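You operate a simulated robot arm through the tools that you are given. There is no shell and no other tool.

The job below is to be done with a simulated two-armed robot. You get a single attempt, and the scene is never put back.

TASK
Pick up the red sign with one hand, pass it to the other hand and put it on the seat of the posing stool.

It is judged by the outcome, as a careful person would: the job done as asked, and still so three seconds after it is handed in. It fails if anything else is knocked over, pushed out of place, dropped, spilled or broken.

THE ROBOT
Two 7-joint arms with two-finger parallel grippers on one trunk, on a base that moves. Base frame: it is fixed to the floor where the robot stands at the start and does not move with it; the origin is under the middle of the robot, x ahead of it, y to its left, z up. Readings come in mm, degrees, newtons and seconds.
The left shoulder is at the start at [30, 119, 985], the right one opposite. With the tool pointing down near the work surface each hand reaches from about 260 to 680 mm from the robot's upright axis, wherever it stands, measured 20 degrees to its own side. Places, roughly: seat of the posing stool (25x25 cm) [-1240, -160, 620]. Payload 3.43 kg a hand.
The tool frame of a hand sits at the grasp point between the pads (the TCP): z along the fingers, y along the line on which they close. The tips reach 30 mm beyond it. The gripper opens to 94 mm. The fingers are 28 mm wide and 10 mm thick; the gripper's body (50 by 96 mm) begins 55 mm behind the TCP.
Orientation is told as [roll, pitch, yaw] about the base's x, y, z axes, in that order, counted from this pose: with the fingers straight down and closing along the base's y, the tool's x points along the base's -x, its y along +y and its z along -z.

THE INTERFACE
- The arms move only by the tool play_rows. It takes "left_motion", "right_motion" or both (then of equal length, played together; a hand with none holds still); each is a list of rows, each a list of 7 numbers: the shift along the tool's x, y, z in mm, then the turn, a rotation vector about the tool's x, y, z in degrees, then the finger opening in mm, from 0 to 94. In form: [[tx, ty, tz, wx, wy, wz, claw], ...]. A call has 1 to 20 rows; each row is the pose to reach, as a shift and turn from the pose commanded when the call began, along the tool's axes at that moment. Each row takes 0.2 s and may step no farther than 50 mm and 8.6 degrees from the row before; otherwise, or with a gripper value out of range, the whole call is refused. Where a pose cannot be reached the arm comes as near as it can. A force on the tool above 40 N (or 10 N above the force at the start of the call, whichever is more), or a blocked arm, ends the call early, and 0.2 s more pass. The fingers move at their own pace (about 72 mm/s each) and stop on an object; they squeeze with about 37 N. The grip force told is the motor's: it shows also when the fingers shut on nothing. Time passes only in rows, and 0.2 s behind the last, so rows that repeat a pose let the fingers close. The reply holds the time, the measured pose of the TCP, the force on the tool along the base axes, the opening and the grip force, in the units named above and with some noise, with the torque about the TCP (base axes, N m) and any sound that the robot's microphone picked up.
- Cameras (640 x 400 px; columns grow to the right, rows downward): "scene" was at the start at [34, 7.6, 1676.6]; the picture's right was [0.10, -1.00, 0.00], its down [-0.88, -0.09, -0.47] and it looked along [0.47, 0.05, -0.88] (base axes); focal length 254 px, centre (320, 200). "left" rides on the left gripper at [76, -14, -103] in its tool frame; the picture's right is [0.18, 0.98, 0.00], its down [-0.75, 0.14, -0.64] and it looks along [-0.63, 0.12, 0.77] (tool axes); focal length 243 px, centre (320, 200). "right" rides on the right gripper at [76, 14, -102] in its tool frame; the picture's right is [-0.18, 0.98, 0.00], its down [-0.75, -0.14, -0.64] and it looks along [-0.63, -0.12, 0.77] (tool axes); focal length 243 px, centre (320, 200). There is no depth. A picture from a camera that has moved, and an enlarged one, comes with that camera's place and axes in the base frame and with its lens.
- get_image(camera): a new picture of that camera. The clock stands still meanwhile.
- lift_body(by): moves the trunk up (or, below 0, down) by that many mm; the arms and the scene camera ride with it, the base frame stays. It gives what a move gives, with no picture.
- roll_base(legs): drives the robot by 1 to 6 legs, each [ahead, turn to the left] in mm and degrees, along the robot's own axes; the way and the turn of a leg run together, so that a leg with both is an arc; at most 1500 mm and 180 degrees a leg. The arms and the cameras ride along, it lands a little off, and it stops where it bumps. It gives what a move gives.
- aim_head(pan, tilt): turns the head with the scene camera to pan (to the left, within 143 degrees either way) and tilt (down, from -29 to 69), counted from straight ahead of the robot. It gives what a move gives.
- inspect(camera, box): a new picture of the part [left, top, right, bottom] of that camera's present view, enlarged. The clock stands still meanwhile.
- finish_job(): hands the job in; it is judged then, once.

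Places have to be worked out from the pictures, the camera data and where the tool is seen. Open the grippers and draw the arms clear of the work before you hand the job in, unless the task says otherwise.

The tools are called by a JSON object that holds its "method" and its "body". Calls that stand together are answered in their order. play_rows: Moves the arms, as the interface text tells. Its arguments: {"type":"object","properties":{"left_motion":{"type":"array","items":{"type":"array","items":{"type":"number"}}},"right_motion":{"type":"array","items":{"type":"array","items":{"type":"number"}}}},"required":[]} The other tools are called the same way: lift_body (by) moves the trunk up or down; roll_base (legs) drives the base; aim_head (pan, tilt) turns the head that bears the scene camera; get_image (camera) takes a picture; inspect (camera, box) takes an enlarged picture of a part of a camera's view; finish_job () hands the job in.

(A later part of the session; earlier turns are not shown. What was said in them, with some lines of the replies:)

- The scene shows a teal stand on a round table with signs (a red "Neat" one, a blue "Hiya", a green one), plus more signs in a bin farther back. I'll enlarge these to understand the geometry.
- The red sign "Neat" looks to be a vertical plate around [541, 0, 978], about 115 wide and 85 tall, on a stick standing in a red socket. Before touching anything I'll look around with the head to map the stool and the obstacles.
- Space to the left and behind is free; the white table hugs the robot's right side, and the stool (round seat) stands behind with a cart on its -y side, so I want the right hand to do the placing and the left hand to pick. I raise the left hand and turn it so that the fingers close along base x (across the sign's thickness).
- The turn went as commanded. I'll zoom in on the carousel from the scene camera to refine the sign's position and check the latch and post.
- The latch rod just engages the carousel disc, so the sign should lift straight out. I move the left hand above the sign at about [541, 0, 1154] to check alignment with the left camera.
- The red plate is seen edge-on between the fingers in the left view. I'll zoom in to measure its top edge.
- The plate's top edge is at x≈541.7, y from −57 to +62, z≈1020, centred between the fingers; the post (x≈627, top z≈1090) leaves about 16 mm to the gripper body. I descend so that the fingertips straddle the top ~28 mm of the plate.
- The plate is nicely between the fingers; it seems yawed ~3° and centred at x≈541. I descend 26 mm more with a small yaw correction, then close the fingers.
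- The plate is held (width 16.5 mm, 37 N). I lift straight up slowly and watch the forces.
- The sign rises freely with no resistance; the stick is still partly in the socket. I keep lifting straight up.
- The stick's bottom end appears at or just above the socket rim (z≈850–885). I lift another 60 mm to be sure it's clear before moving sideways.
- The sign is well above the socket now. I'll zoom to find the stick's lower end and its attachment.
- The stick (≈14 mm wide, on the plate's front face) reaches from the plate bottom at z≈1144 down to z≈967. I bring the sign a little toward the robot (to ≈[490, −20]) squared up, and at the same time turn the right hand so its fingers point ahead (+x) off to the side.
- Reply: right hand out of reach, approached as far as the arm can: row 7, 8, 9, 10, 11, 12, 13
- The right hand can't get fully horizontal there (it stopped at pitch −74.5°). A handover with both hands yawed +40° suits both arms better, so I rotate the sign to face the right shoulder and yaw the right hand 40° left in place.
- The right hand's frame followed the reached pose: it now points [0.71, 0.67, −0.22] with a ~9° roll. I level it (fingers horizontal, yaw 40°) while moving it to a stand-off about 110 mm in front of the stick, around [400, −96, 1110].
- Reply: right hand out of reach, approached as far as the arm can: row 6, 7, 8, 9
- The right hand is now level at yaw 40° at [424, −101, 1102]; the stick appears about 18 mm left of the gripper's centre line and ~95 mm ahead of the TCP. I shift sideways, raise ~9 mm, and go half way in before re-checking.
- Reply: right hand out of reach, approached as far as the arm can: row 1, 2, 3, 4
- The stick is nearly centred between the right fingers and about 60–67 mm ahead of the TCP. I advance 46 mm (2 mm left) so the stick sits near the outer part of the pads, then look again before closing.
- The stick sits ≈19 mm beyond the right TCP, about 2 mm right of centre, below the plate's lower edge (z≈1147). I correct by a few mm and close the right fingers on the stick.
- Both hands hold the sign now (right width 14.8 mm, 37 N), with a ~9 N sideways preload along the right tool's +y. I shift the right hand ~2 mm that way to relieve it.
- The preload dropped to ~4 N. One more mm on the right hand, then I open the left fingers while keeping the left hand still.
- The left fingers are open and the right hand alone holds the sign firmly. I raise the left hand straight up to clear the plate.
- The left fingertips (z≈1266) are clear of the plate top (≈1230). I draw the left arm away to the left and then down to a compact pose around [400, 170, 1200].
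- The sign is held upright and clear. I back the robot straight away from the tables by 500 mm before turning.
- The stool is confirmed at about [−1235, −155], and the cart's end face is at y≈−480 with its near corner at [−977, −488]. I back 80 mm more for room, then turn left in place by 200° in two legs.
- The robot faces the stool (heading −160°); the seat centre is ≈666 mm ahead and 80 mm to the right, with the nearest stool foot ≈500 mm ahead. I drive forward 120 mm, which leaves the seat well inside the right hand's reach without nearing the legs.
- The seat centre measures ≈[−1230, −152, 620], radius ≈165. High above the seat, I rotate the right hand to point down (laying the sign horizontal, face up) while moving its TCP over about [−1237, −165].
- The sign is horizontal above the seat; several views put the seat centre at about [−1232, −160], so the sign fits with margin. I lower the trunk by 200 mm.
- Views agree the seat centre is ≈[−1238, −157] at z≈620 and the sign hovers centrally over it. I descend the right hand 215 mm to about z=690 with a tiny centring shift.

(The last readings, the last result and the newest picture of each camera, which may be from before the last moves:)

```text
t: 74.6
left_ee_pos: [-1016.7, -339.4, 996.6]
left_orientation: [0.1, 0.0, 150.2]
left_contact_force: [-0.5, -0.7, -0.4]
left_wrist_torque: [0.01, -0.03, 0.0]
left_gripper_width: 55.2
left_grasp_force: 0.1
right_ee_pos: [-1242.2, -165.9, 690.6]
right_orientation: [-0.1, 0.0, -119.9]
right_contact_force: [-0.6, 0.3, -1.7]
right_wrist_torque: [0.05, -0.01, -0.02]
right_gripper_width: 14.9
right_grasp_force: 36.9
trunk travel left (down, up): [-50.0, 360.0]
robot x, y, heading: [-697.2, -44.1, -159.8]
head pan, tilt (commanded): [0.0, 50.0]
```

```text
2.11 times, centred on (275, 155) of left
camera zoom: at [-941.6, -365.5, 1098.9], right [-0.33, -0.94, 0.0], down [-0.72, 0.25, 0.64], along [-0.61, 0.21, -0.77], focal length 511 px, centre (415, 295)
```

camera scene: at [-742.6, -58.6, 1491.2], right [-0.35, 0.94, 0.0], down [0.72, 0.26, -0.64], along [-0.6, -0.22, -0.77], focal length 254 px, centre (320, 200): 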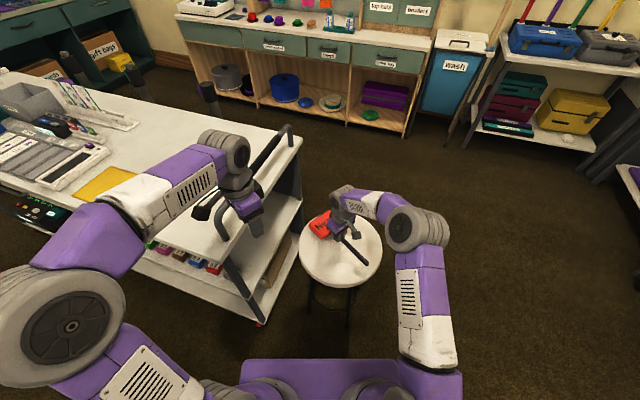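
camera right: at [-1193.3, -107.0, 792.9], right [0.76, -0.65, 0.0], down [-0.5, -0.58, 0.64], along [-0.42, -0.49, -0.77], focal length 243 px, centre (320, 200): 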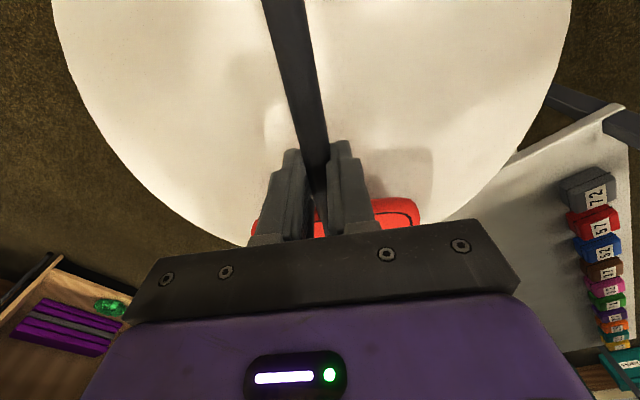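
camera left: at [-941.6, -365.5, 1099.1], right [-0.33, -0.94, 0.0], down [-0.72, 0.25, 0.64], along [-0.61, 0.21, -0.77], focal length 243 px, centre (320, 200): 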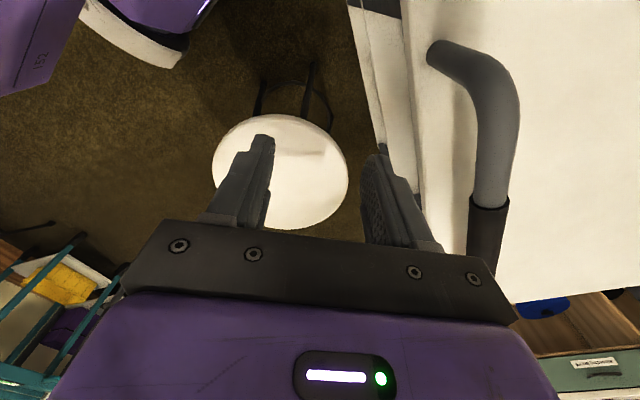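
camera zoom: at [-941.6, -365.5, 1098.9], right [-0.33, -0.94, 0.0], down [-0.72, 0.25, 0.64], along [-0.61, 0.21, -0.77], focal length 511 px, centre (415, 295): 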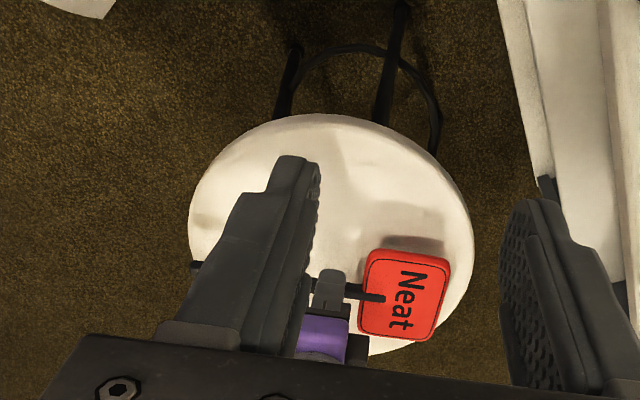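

The sign hovers ~35 mm above the seat, face up, with all its corners computed ≈135–141 mm from the seat centre (radius ≈160). I go down in small steps toward contact, watching the vertical force.

{"method": "play_rows", "body": {"right_motion": [[0, 0, 8, 0, 0, 0, 0], [0, 0, 16, 0, 0, 0, 0], [0, 0, 21, 0, 0, 0, 0], [0, 0, 25, 0, 0, 0, 0], [0, 0, 25, 0, 0, 0, 0]]}}

{"method": "inspect", "body": {"camera": "left", "box": [200, 90, 380, 230]}}

{"method": "inspect", "body": {"camera": "scene", "box": [290, 190, 390, 290]}}

{"method": "get_image", "body": {"camera": "right"}}

```text
t: 75.8
left_ee_pos: [-1015.9, -340.2, 996.2]
left_orientation: [0.0, 0.0, 150.2]
left_contact_force: [0.0, 0.1, 0.3]
left_wrist_torque: [0.02, 0.05, 0.0]
left_gripper_width: 55.2
left_grasp_force: 0.2
right_ee_pos: [-1242.4, -167.6, 665.3]
right_orientation: [0.0, 0.0, -119.9]
right_contact_force: [1.1, 0.4, -0.9]
right_wrist_torque: [0.03, -0.04, -0.01]
right_gripper_width: 15.2
right_grasp_force: 36.5
trunk travel left (down, up): [-50.0, 360.0]
robot x, y, heading: [-697.0, -41.2, -159.6]
head pan, tilt (commanded): [0.0, 50.0]
```

```text
2.86 times, centred on (290, 160) of left
camera zoom: at [-941.6, -365.6, 1098.9], right [-0.33, -0.94, 0.0], down [-0.72, 0.25, 0.64], along [-0.61, 0.21, -0.77], focal length 693 px, centre (406, 314)
```

zoom: 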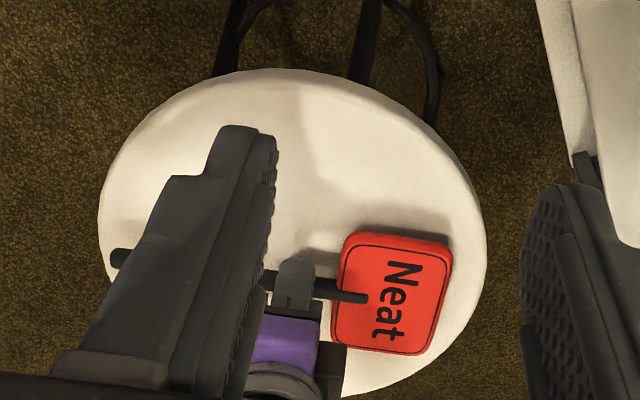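

```text
4.00 times, centred on (340, 240) of scene
camera zoom: at [-742.6, -58.6, 1491.1], right [-0.35, 0.94, 0.0], down [0.72, 0.26, -0.64], along [-0.6, -0.22, -0.77], focal length 1016 px, centre (240, 40)
```

zoom: 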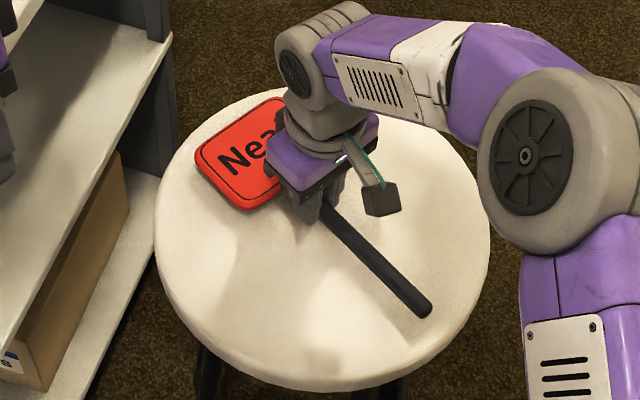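

```text
taken
camera right: at [-1192.1, -107.6, 767.6], right [0.76, -0.65, 0.0], down [-0.5, -0.58, 0.64], along [-0.42, -0.49, -0.77], focal length 243 px, centre (320, 200)
```

right: 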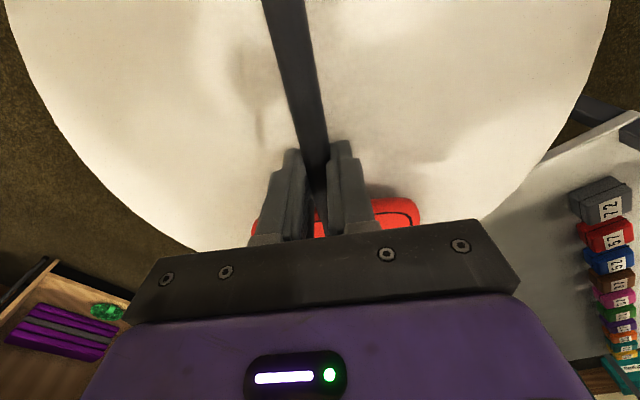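

Nearly touching; the margins suggest shifting the sign ~10 mm toward the robot for better centring. I do that and then ease down a few mm more, watching for contact force.

{"method": "play_rows", "body": {"right_motion": [[4, 3, 0, 0, 0, 0, 0], [7.6, 6.4, 0, 0, 0, 0, 0], [7.6, 6.4, 2, 0, 0, 0, 0], [7.6, 6.4, 4, 0, 0, 0, 0], [7.6, 6.4, 6, 0, 0, 0, 0], [7.6, 6.4, 6, 0, 0, 0, 0]]}}

{"method": "inspect", "body": {"camera": "left", "box": [200, 90, 380, 230]}}

{"method": "inspect", "body": {"camera": "right", "box": [220, 0, 460, 240]}}

```text
t: 77.2
left_ee_pos: [-1016.2, -339.9, 996.6]
left_orientation: [-0.1, -0.1, 150.2]
left_contact_force: [0.0, 0.7, -0.6]
left_wrist_torque: [-0.02, -0.02, 0.0]
left_gripper_width: 55.1
left_grasp_force: 0.1
right_ee_pos: [-1231.8, -163.7, 659.8]
right_orientation: [-0.1, 0.1, -120.0]
right_contact_force: [0.4, 0.3, -0.4]
right_wrist_torque: [0.06, -0.01, 0.0]
right_gripper_width: 14.8
right_grasp_force: 36.8
trunk travel left (down, up): [-50.0, 360.0]
robot x, y, heading: [-694.9, -45.5, -160.1]
head pan, tilt (commanded): [0.0, 50.0]
```

```text
2.86 times, centred on (290, 160) of left
camera zoom: at [-941.6, -365.6, 1098.9], right [-0.33, -0.94, 0.0], down [-0.72, 0.25, 0.64], along [-0.61, 0.21, -0.77], focal length 693 px, centre (406, 314)
```

zoom: 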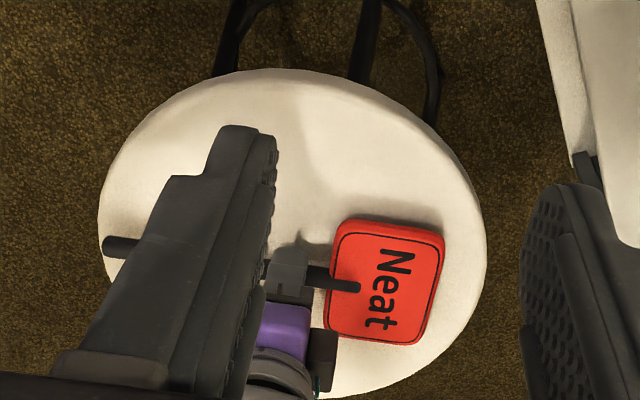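

```text
1.67 times, centred on (340, 120) of right
camera zoom: at [-1182.7, -104.5, 762.2], right [0.76, -0.65, 0.0], down [-0.5, -0.58, 0.64], along [-0.42, -0.49, -0.77], focal length 404 px, centre (287, 333)
```

zoom: 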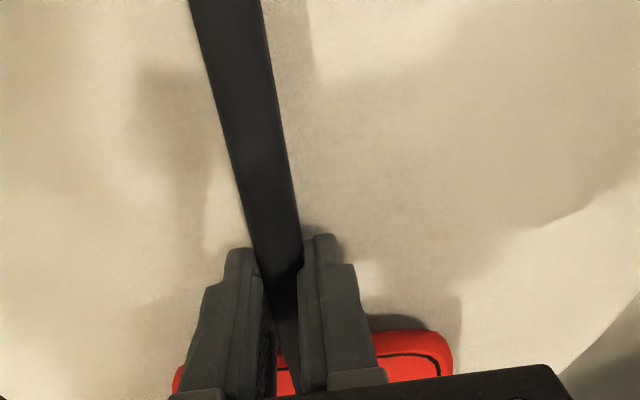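

No contact yet (force ~0); the stick end is ~13 mm inside the seat's rim, so I shift 5 mm back toward the plate side and go down 3 mm more.

{"method": "play_rows", "body": {"right_motion": [[-2.5, 0, 0, 0, 0, 0, 0], [-5, 0, 0, 0, 0, 0, 0], [-5, 0, 1.5, 0, 0, 0, 0], [-5, 0, 3, 0, 0, 0, 0], [-5, 0, 3, 0, 0, 0, 0]]}}

{"method": "inspect", "body": {"camera": "right", "box": [220, 0, 460, 240]}}

```text
t: 78.4
left_ee_pos: [-1015.7, -339.8, 996.5]
left_orientation: [0.0, 0.0, 150.2]
left_contact_force: [0.4, -0.5, 0.4]
left_wrist_torque: [0.04, 0.0, -0.01]
left_gripper_width: 54.9
left_grasp_force: 0.0
right_ee_pos: [-1235.0, -167.7, 656.2]
right_orientation: [0.0, 0.1, -119.8]
right_contact_force: [0.2, -0.1, -1.1]
right_wrist_torque: [0.02, -0.04, -0.01]
right_gripper_width: 15.0
right_grasp_force: 37.0
trunk travel left (down, up): [-50.0, 360.0]
robot x, y, heading: [-700.2, -46.9, -159.6]
head pan, tilt (commanded): [0.0, 50.0]
```

```text
1.67 times, centred on (340, 120) of right
camera zoom: at [-1185.5, -108.8, 759.3], right [0.76, -0.65, 0.0], down [-0.5, -0.58, 0.64], along [-0.42, -0.49, -0.77], focal length 404 px, centre (287, 333)
```

zoom: 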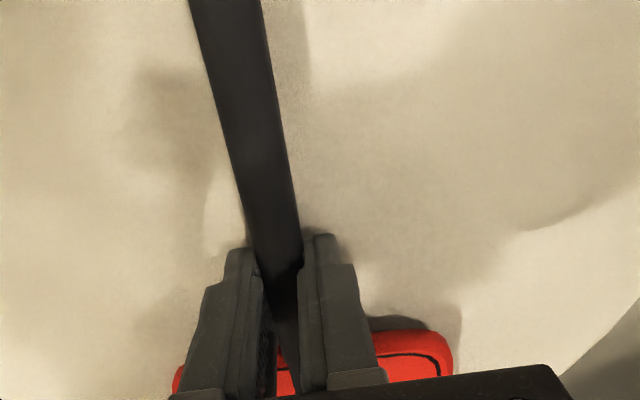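

Still no contact at z≈656. I ease down another 3 mm.

{"method": "play_rows", "body": {"right_motion": [[0, 0, 1, 0, 0, 0, 0], [0, 0, 2, 0, 0, 0, 0], [0, 0, 3, 0, 0, 0, 0], [0, 0, 3, 0, 0, 0, 0]]}}

{"method": "inspect", "body": {"camera": "right", "box": [220, 0, 460, 240]}}

```text
t: 79.4
left_ee_pos: [-1016.2, -339.5, 995.6]
left_orientation: [0.0, 0.0, 150.2]
left_contact_force: [0.2, 0.3, -0.1]
left_wrist_torque: [0.02, 0.0, 0.02]
left_gripper_width: 55.1
left_grasp_force: 0.1
right_ee_pos: [-1234.2, -167.9, 652.9]
right_orientation: [-0.1, 0.1, -120.0]
right_contact_force: [0.3, 0.4, -0.8]
right_wrist_torque: [0.0, -0.03, -0.02]
right_gripper_width: 14.9
right_grasp_force: 36.8
trunk travel left (down, up): [-50.0, 360.0]
robot x, y, heading: [-697.2, -43.8, -159.8]
head pan, tilt (commanded): [0.0, 50.0]
```

```text
1.67 times, centred on (340, 120) of right
camera zoom: at [-1185.6, -108.5, 755.7], right [0.76, -0.65, 0.0], down [-0.5, -0.58, 0.64], along [-0.42, -0.49, -0.77], focal length 404 px, centre (287, 333)
```

zoom: 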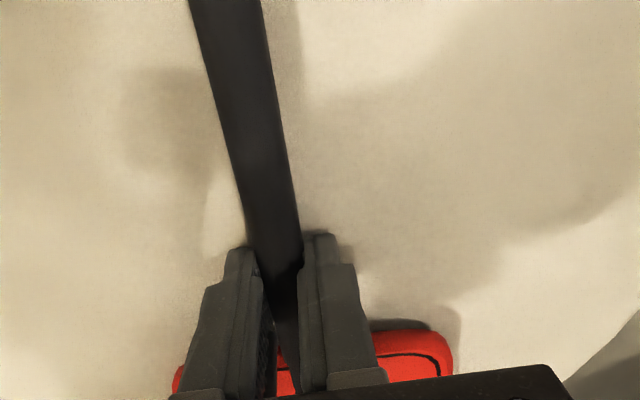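

Still no measurable contact at 653 mm, and the shadow is closing in. I continue in 1 mm steps for 3 mm.

{"method": "play_rows", "body": {"right_motion": [[0, 0, 1, 0, 0, 0, 0], [0, 0, 2, 0, 0, 0, 0], [0, 0, 2, 0, 0, 0, 0]]}}

{"method": "inspect", "body": {"camera": "right", "box": [220, 80, 460, 240]}}

{"method": "inspect", "body": {"camera": "left", "box": [240, 130, 360, 220]}}

```text
t: 80.2
left_ee_pos: [-1015.9, -340.5, 997.3]
left_orientation: [0.0, 0.0, 150.1]
left_contact_force: [-0.1, 0.3, 0.1]
left_wrist_torque: [0.03, -0.01, 0.0]
left_gripper_width: 54.9
left_grasp_force: 0.1
right_ee_pos: [-1235.6, -167.9, 650.6]
right_orientation: [-0.2, 0.0, -119.9]
right_contact_force: [-0.6, -0.2, -0.8]
right_wrist_torque: [0.02, -0.02, 0.01]
right_gripper_width: 14.9
right_grasp_force: 36.7
trunk travel left (down, up): [-50.0, 360.0]
robot x, y, heading: [-697.1, -44.5, -159.9]
head pan, tilt (commanded): [0.0, 50.0]
```

```text
2.50 times, centred on (340, 160) of right
camera zoom: at [-1186.0, -108.7, 754.1], right [0.76, -0.65, 0.0], down [-0.5, -0.58, 0.64], along [-0.42, -0.49, -0.77], focal length 606 px, centre (270, 300)
```

zoom: 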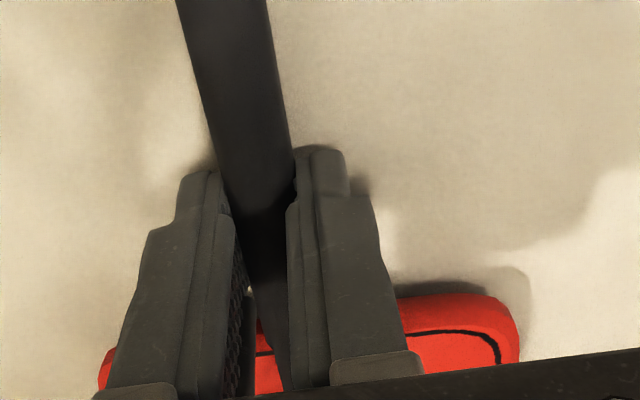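

```text
4.44 times, centred on (300, 175) of left
camera zoom: at [-941.6, -365.6, 1098.9], right [-0.33, -0.94, 0.0], down [-0.72, 0.25, 0.64], along [-0.61, 0.21, -0.77], focal length 1078 px, centre (409, 311)
```

zoom: 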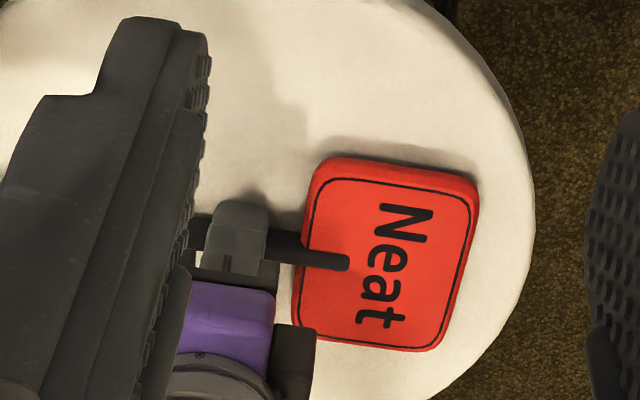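

Very close now — shadows nearly meet the tips. I go 3 mm further in 1 mm steps and check the force.

{"method": "play_rows", "body": {"right_motion": [[0, 0, 1, 0, 0, 0, 0], [0, 0, 2, 0, 0, 0, 0], [0, 0, 3, 0, 0, 0, 0], [0, 0, 3, 0, 0, 0, 0]]}}

{"method": "inspect", "body": {"camera": "right", "box": [220, 80, 460, 240]}}

```text
t: 81.2
left_ee_pos: [-1014.4, -338.3, 996.3]
left_orientation: [0.0, 0.1, 150.1]
left_contact_force: [-0.5, 0.7, 0.3]
left_wrist_torque: [0.03, 0.01, -0.03]
left_gripper_width: 54.7
left_grasp_force: 0.0
right_ee_pos: [-1234.4, -167.6, 650.0]
right_orientation: [-0.2, -0.2, -119.9]
right_contact_force: [1.3, 2.9, 15.9]
right_wrist_torque: [0.22, -0.34, 0.07]
right_gripper_width: 14.6
right_grasp_force: 37.0
trunk travel left (down, up): [-50.0, 360.0]
robot x, y, heading: [-696.8, -45.5, -159.8]
head pan, tilt (commanded): [0.0, 50.0]
```

```text
2.50 times, centred on (340, 160) of right
camera zoom: at [-1185.6, -108.5, 752.8], right [0.76, -0.65, 0.0], down [-0.5, -0.58, 0.64], along [-0.42, -0.49, -0.76], focal length 606 px, centre (270, 300)
```

zoom: 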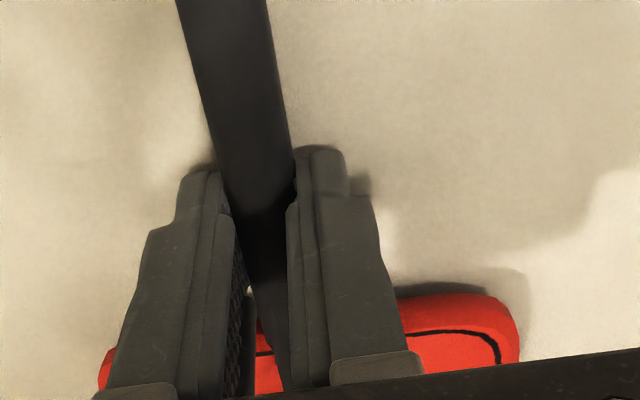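

Contact at z≈650 (16 N up, fingertips touching the seat). I raise 2 mm to unload, then open the right fingers gently.

{"method": "play_rows", "body": {"right_motion": [[0, 0, -1, 0, 0, 0, 0], [0, 0, -2.5, 0, 0, 0, 0], [0, 0, -2.5, 0, 0, 0, 0], [0, 0, -2.5, 0, 0, 0, 17], [0, 0, -2.5, 0, 0, 0, 20], [0, 0, -2.5, 0, 0, 0, 24], [0, 0, -2.5, 0, 0, 0, 30], [0, 0, -2.5, 0, 0, 0, 36], [0, 0, -2.5, 0, 0, 0, 44], [0, 0, -2.5, 0, 0, 0, 50], [0, 0, -2.5, 0, 0, 0, 50]]}}

{"method": "inspect", "body": {"camera": "right", "box": [180, 0, 500, 240]}}

{"method": "inspect", "body": {"camera": "left", "box": [200, 90, 380, 230]}}

```text
t: 83.6
left_ee_pos: [-1015.8, -340.7, 995.4]
left_orientation: [0.0, -0.1, 150.2]
left_contact_force: [-0.4, -0.2, 0.0]
left_wrist_torque: [-0.02, -0.02, -0.01]
left_gripper_width: 55.3
left_grasp_force: 0.1
right_ee_pos: [-1235.1, -168.3, 650.3]
right_orientation: [-0.1, -0.1, -119.9]
right_contact_force: [-0.1, -0.4, 0.5]
right_wrist_torque: [0.02, -0.01, -0.02]
right_gripper_width: 50.1
right_grasp_force: 0.0
trunk travel left (down, up): [-50.0, 360.0]
robot x, y, heading: [-697.0, -46.7, -159.5]
head pan, tilt (commanded): [0.0, 50.0]
```

```text
1.67 times, centred on (340, 120) of right
camera zoom: at [-1185.5, -108.8, 753.9], right [0.76, -0.65, 0.0], down [-0.5, -0.58, 0.64], along [-0.42, -0.49, -0.77], focal length 404 px, centre (287, 333)
```

zoom: 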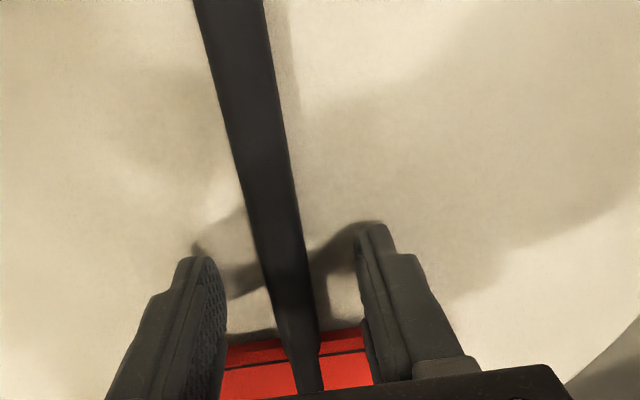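

```text
2.86 times, centred on (290, 160) of left
camera zoom: at [-941.6, -365.6, 1098.9], right [-0.33, -0.94, 0.0], down [-0.72, 0.25, 0.64], along [-0.61, 0.21, -0.77], focal length 693 px, centre (406, 314)
```

zoom: 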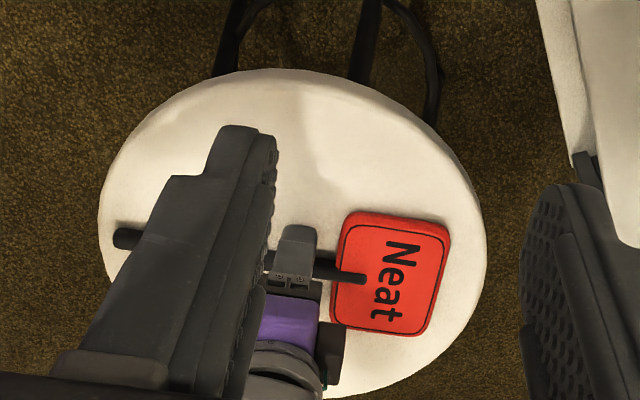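

The sign has been released and lies on the seat, with the stick free between the open fingers. I lift the right hand straight up, slowly at first.

{"method": "play_rows", "body": {"right_motion": [[0, 0, -5, 0, 0, 0, 50], [0, 0, -12, 0, 0, 0, 50], [0, 0, -20, 0, 0, 0, 50], [0, 0, -30, 0, 0, 0, 50], [0, 0, -45, 0, 0, 0, 50], [0, 0, -65, 0, 0, 0, 50], [0, 0, -85, 0, 0, 0, 50], [0, 0, -105, 0, 0, 0, 50], [0, 0, -130, 0, 0, 0, 50], [0, 0, -155, 0, 0, 0, 50], [0, 0, -180, 0, 0, 0, 50], [0, 0, -205, 0, 0, 0, 50], [0, 0, -230, 0, 0, 0, 50], [0, 0, -230, 0, 0, 0, 50]]}}

{"method": "get_image", "body": {"camera": "scene"}}

{"method": "get_image", "body": {"camera": "right"}}

{"method": "inspect", "body": {"camera": "left", "box": [180, 80, 400, 240]}}

```text
t: 86.6
left_ee_pos: [-1015.5, -340.9, 996.2]
left_orientation: [0.0, 0.0, 150.2]
left_contact_force: [-0.3, -1.2, -0.3]
left_wrist_torque: [0.0, -0.02, 0.01]
left_gripper_width: 55.2
left_grasp_force: 0.2
right_ee_pos: [-1234.8, -166.8, 880.1]
right_orientation: [0.0, -0.1, -119.8]
right_contact_force: [-0.4, 0.2, -0.1]
right_wrist_torque: [-0.02, -0.01, -0.03]
right_gripper_width: 50.2
right_grasp_force: 0.1
trunk travel left (down, up): [-50.0, 360.0]
robot x, y, heading: [-698.4, -41.2, -159.6]
head pan, tilt (commanded): [0.0, 50.0]
```

```text
taken
camera scene: at [-742.6, -58.6, 1491.1], right [-0.35, 0.94, 0.0], down [0.72, 0.26, -0.64], along [-0.6, -0.22, -0.77], focal length 254 px, centre (320, 200)
```

scene: 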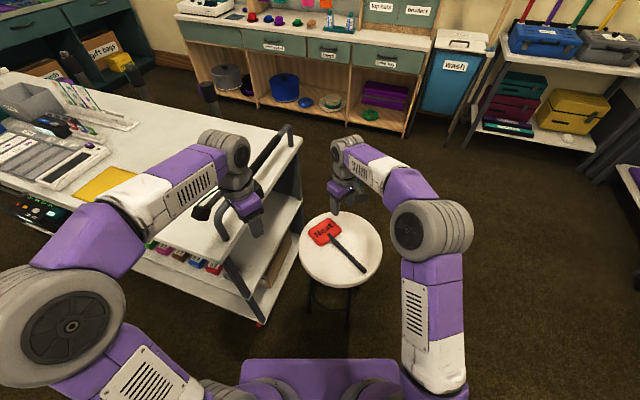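

```text
taken
camera right: at [-1185.2, -108.1, 983.3], right [0.76, -0.65, 0.0], down [-0.5, -0.58, 0.64], along [-0.42, -0.49, -0.77], focal length 243 px, centre (320, 200)
```

right: 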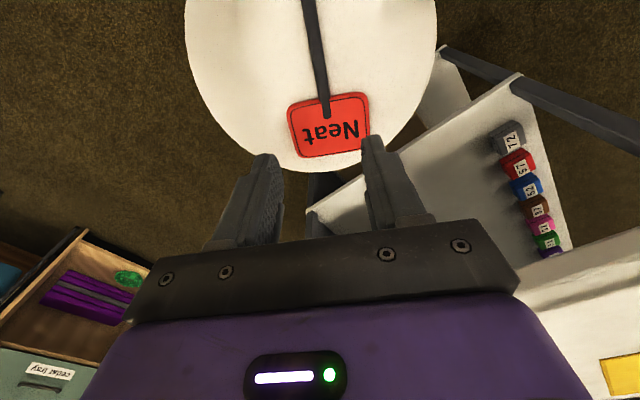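

```text
2.50 times, centred on (290, 160) of left
camera zoom: at [-941.6, -365.6, 1098.9], right [-0.33, -0.94, 0.0], down [-0.72, 0.25, 0.64], along [-0.61, 0.21, -0.77], focal length 606 px, centre (395, 300)
```

zoom: 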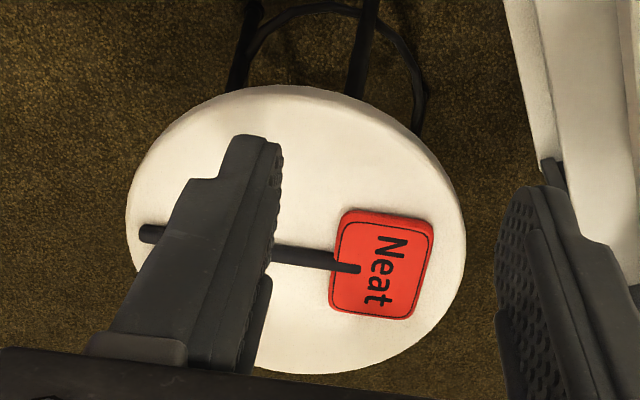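

The sign lies flat and whole on the seat, face up. I draw the right hand up and back toward the robot, opening both grippers fully.

{"method": "play_rows", "body": {"left_motion": [[0, 0, 0, 0, 0, 0, 60], [0, 0, 0, 0, 0, 0, 70], [0, 0, 0, 0, 0, 0, 80], [0, 0, 0, 0, 0, 0, 94], [0, 0, 0, 0, 0, 0, 94], [0, 0, 0, 0, 0, 0, 94], [0, 0, 0, 0, 0, 0, 94], [0, 0, 0, 0, 0, 0, 94], [0, 0, 0, 0, 0, 0, 94]], "right_motion": [[14, 12, -20, 0, 0, 0, 60], [28, 24, -40, 0, 0, 0, 70], [43, 36, -60, 0, 0, 0, 80], [57, 48, -80, 0, 0, 0, 94], [71, 60, -80, 0, 0, 0, 94], [86, 72, -80, 0, 0, 0, 94], [100, 84, -80, 0, 0, 0, 94], [114, 96, -80, 0, 0, 0, 94], [114, 96, -80, 0, 0, 0, 94]]}}

{"method": "roll_base", "body": {"legs": [[-110, 0]]}}

{"method": "get_image", "body": {"camera": "scene"}}

{"method": "inspect", "body": {"camera": "scene", "box": [270, 140, 400, 270]}}

```text
t: 88.6
left_ee_pos: [-1015.5, -340.3, 996.5]
left_orientation: [0.0, 0.0, 150.2]
left_contact_force: [0.2, -0.5, 0.8]
left_wrist_torque: [-0.01, 0.0, 0.01]
left_gripper_width: 93.8
left_grasp_force: 0.1
right_ee_pos: [-1092.9, -116.1, 959.9]
right_orientation: [-0.2, 0.1, -119.9]
right_contact_force: [0.2, 0.0, 0.2]
right_wrist_torque: [-0.02, -0.01, -0.02]
right_gripper_width: 94.0
right_grasp_force: 0.1
trunk travel left (down, up): [-50.0, 360.0]
robot x, y, heading: [-694.6, -41.0, -159.9]
head pan, tilt (commanded): [0.0, 50.0]
```

```text
t: 89.8
left_ee_pos: [-913.6, -302.2, 997.8]
left_orientation: [-0.1, 0.1, 150.2]
left_contact_force: [0.3, -0.9, -0.4]
left_wrist_torque: [-0.01, 0.02, -0.03]
left_gripper_width: 93.9
left_grasp_force: 0.0
right_ee_pos: [-988.2, -78.9, 959.8]
right_orientation: [-0.1, 0.0, -120.0]
right_contact_force: [0.8, 0.0, 0.5]
right_wrist_torque: [-0.01, 0.02, 0.03]
right_gripper_width: 93.9
right_grasp_force: 0.1
trunk travel left (down, up): [-50.0, 360.0]
robot x, y, heading: [-594.4, -3.1, -159.8]
head pan, tilt (commanded): [0.0, 50.0]
```

```text
taken
camera scene: at [-638.3, -20.2, 1491.2], right [-0.35, 0.94, 0.0], down [0.72, 0.26, -0.64], along [-0.6, -0.22, -0.77], focal length 254 px, centre (320, 200)
```

scene: 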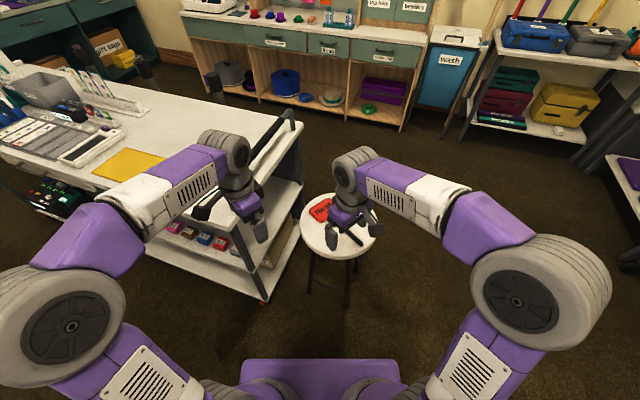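

```text
3.08 times, centred on (335, 205) of scene
camera zoom: at [-638.3, -20.2, 1491.2], right [-0.35, 0.94, 0.0], down [0.72, 0.26, -0.64], along [-0.6, -0.22, -0.77], focal length 782 px, centre (274, 185)
```

zoom: 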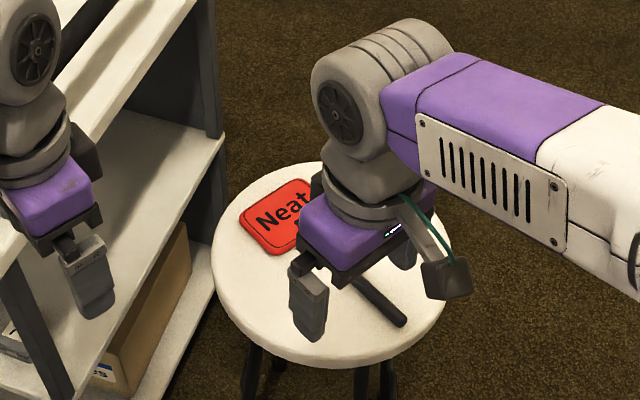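

The sign rests flat on the stool seat, both grippers are open and the arms are drawn clear. The other signs and the carousel looked undisturbed when I backed away from the tables, so I hand the job in.

{"method": "finish_job", "body": {}}

```text
The job is handed in.
```

The red "Neat" sign is on the seat of the posing stool, lying flat with its text up. I picked it up with the left hand, passed it to the right hand above the round table, then drove to the stool and set it down.

The sign sits entirely on the seat. The stick end is nearest the rim, about 2 cm inside it. On the way down the right fingertips touched the seat once, at about 16 N. I raised the hand slightly before releasing, and neither the stool nor the sign shifted.

Both grippers are open and the arms are drawn back from the stool. I saw nothing else knocked or moved. The last time I looked at the carousel and tables was when I backed away from them, before going to the stool.
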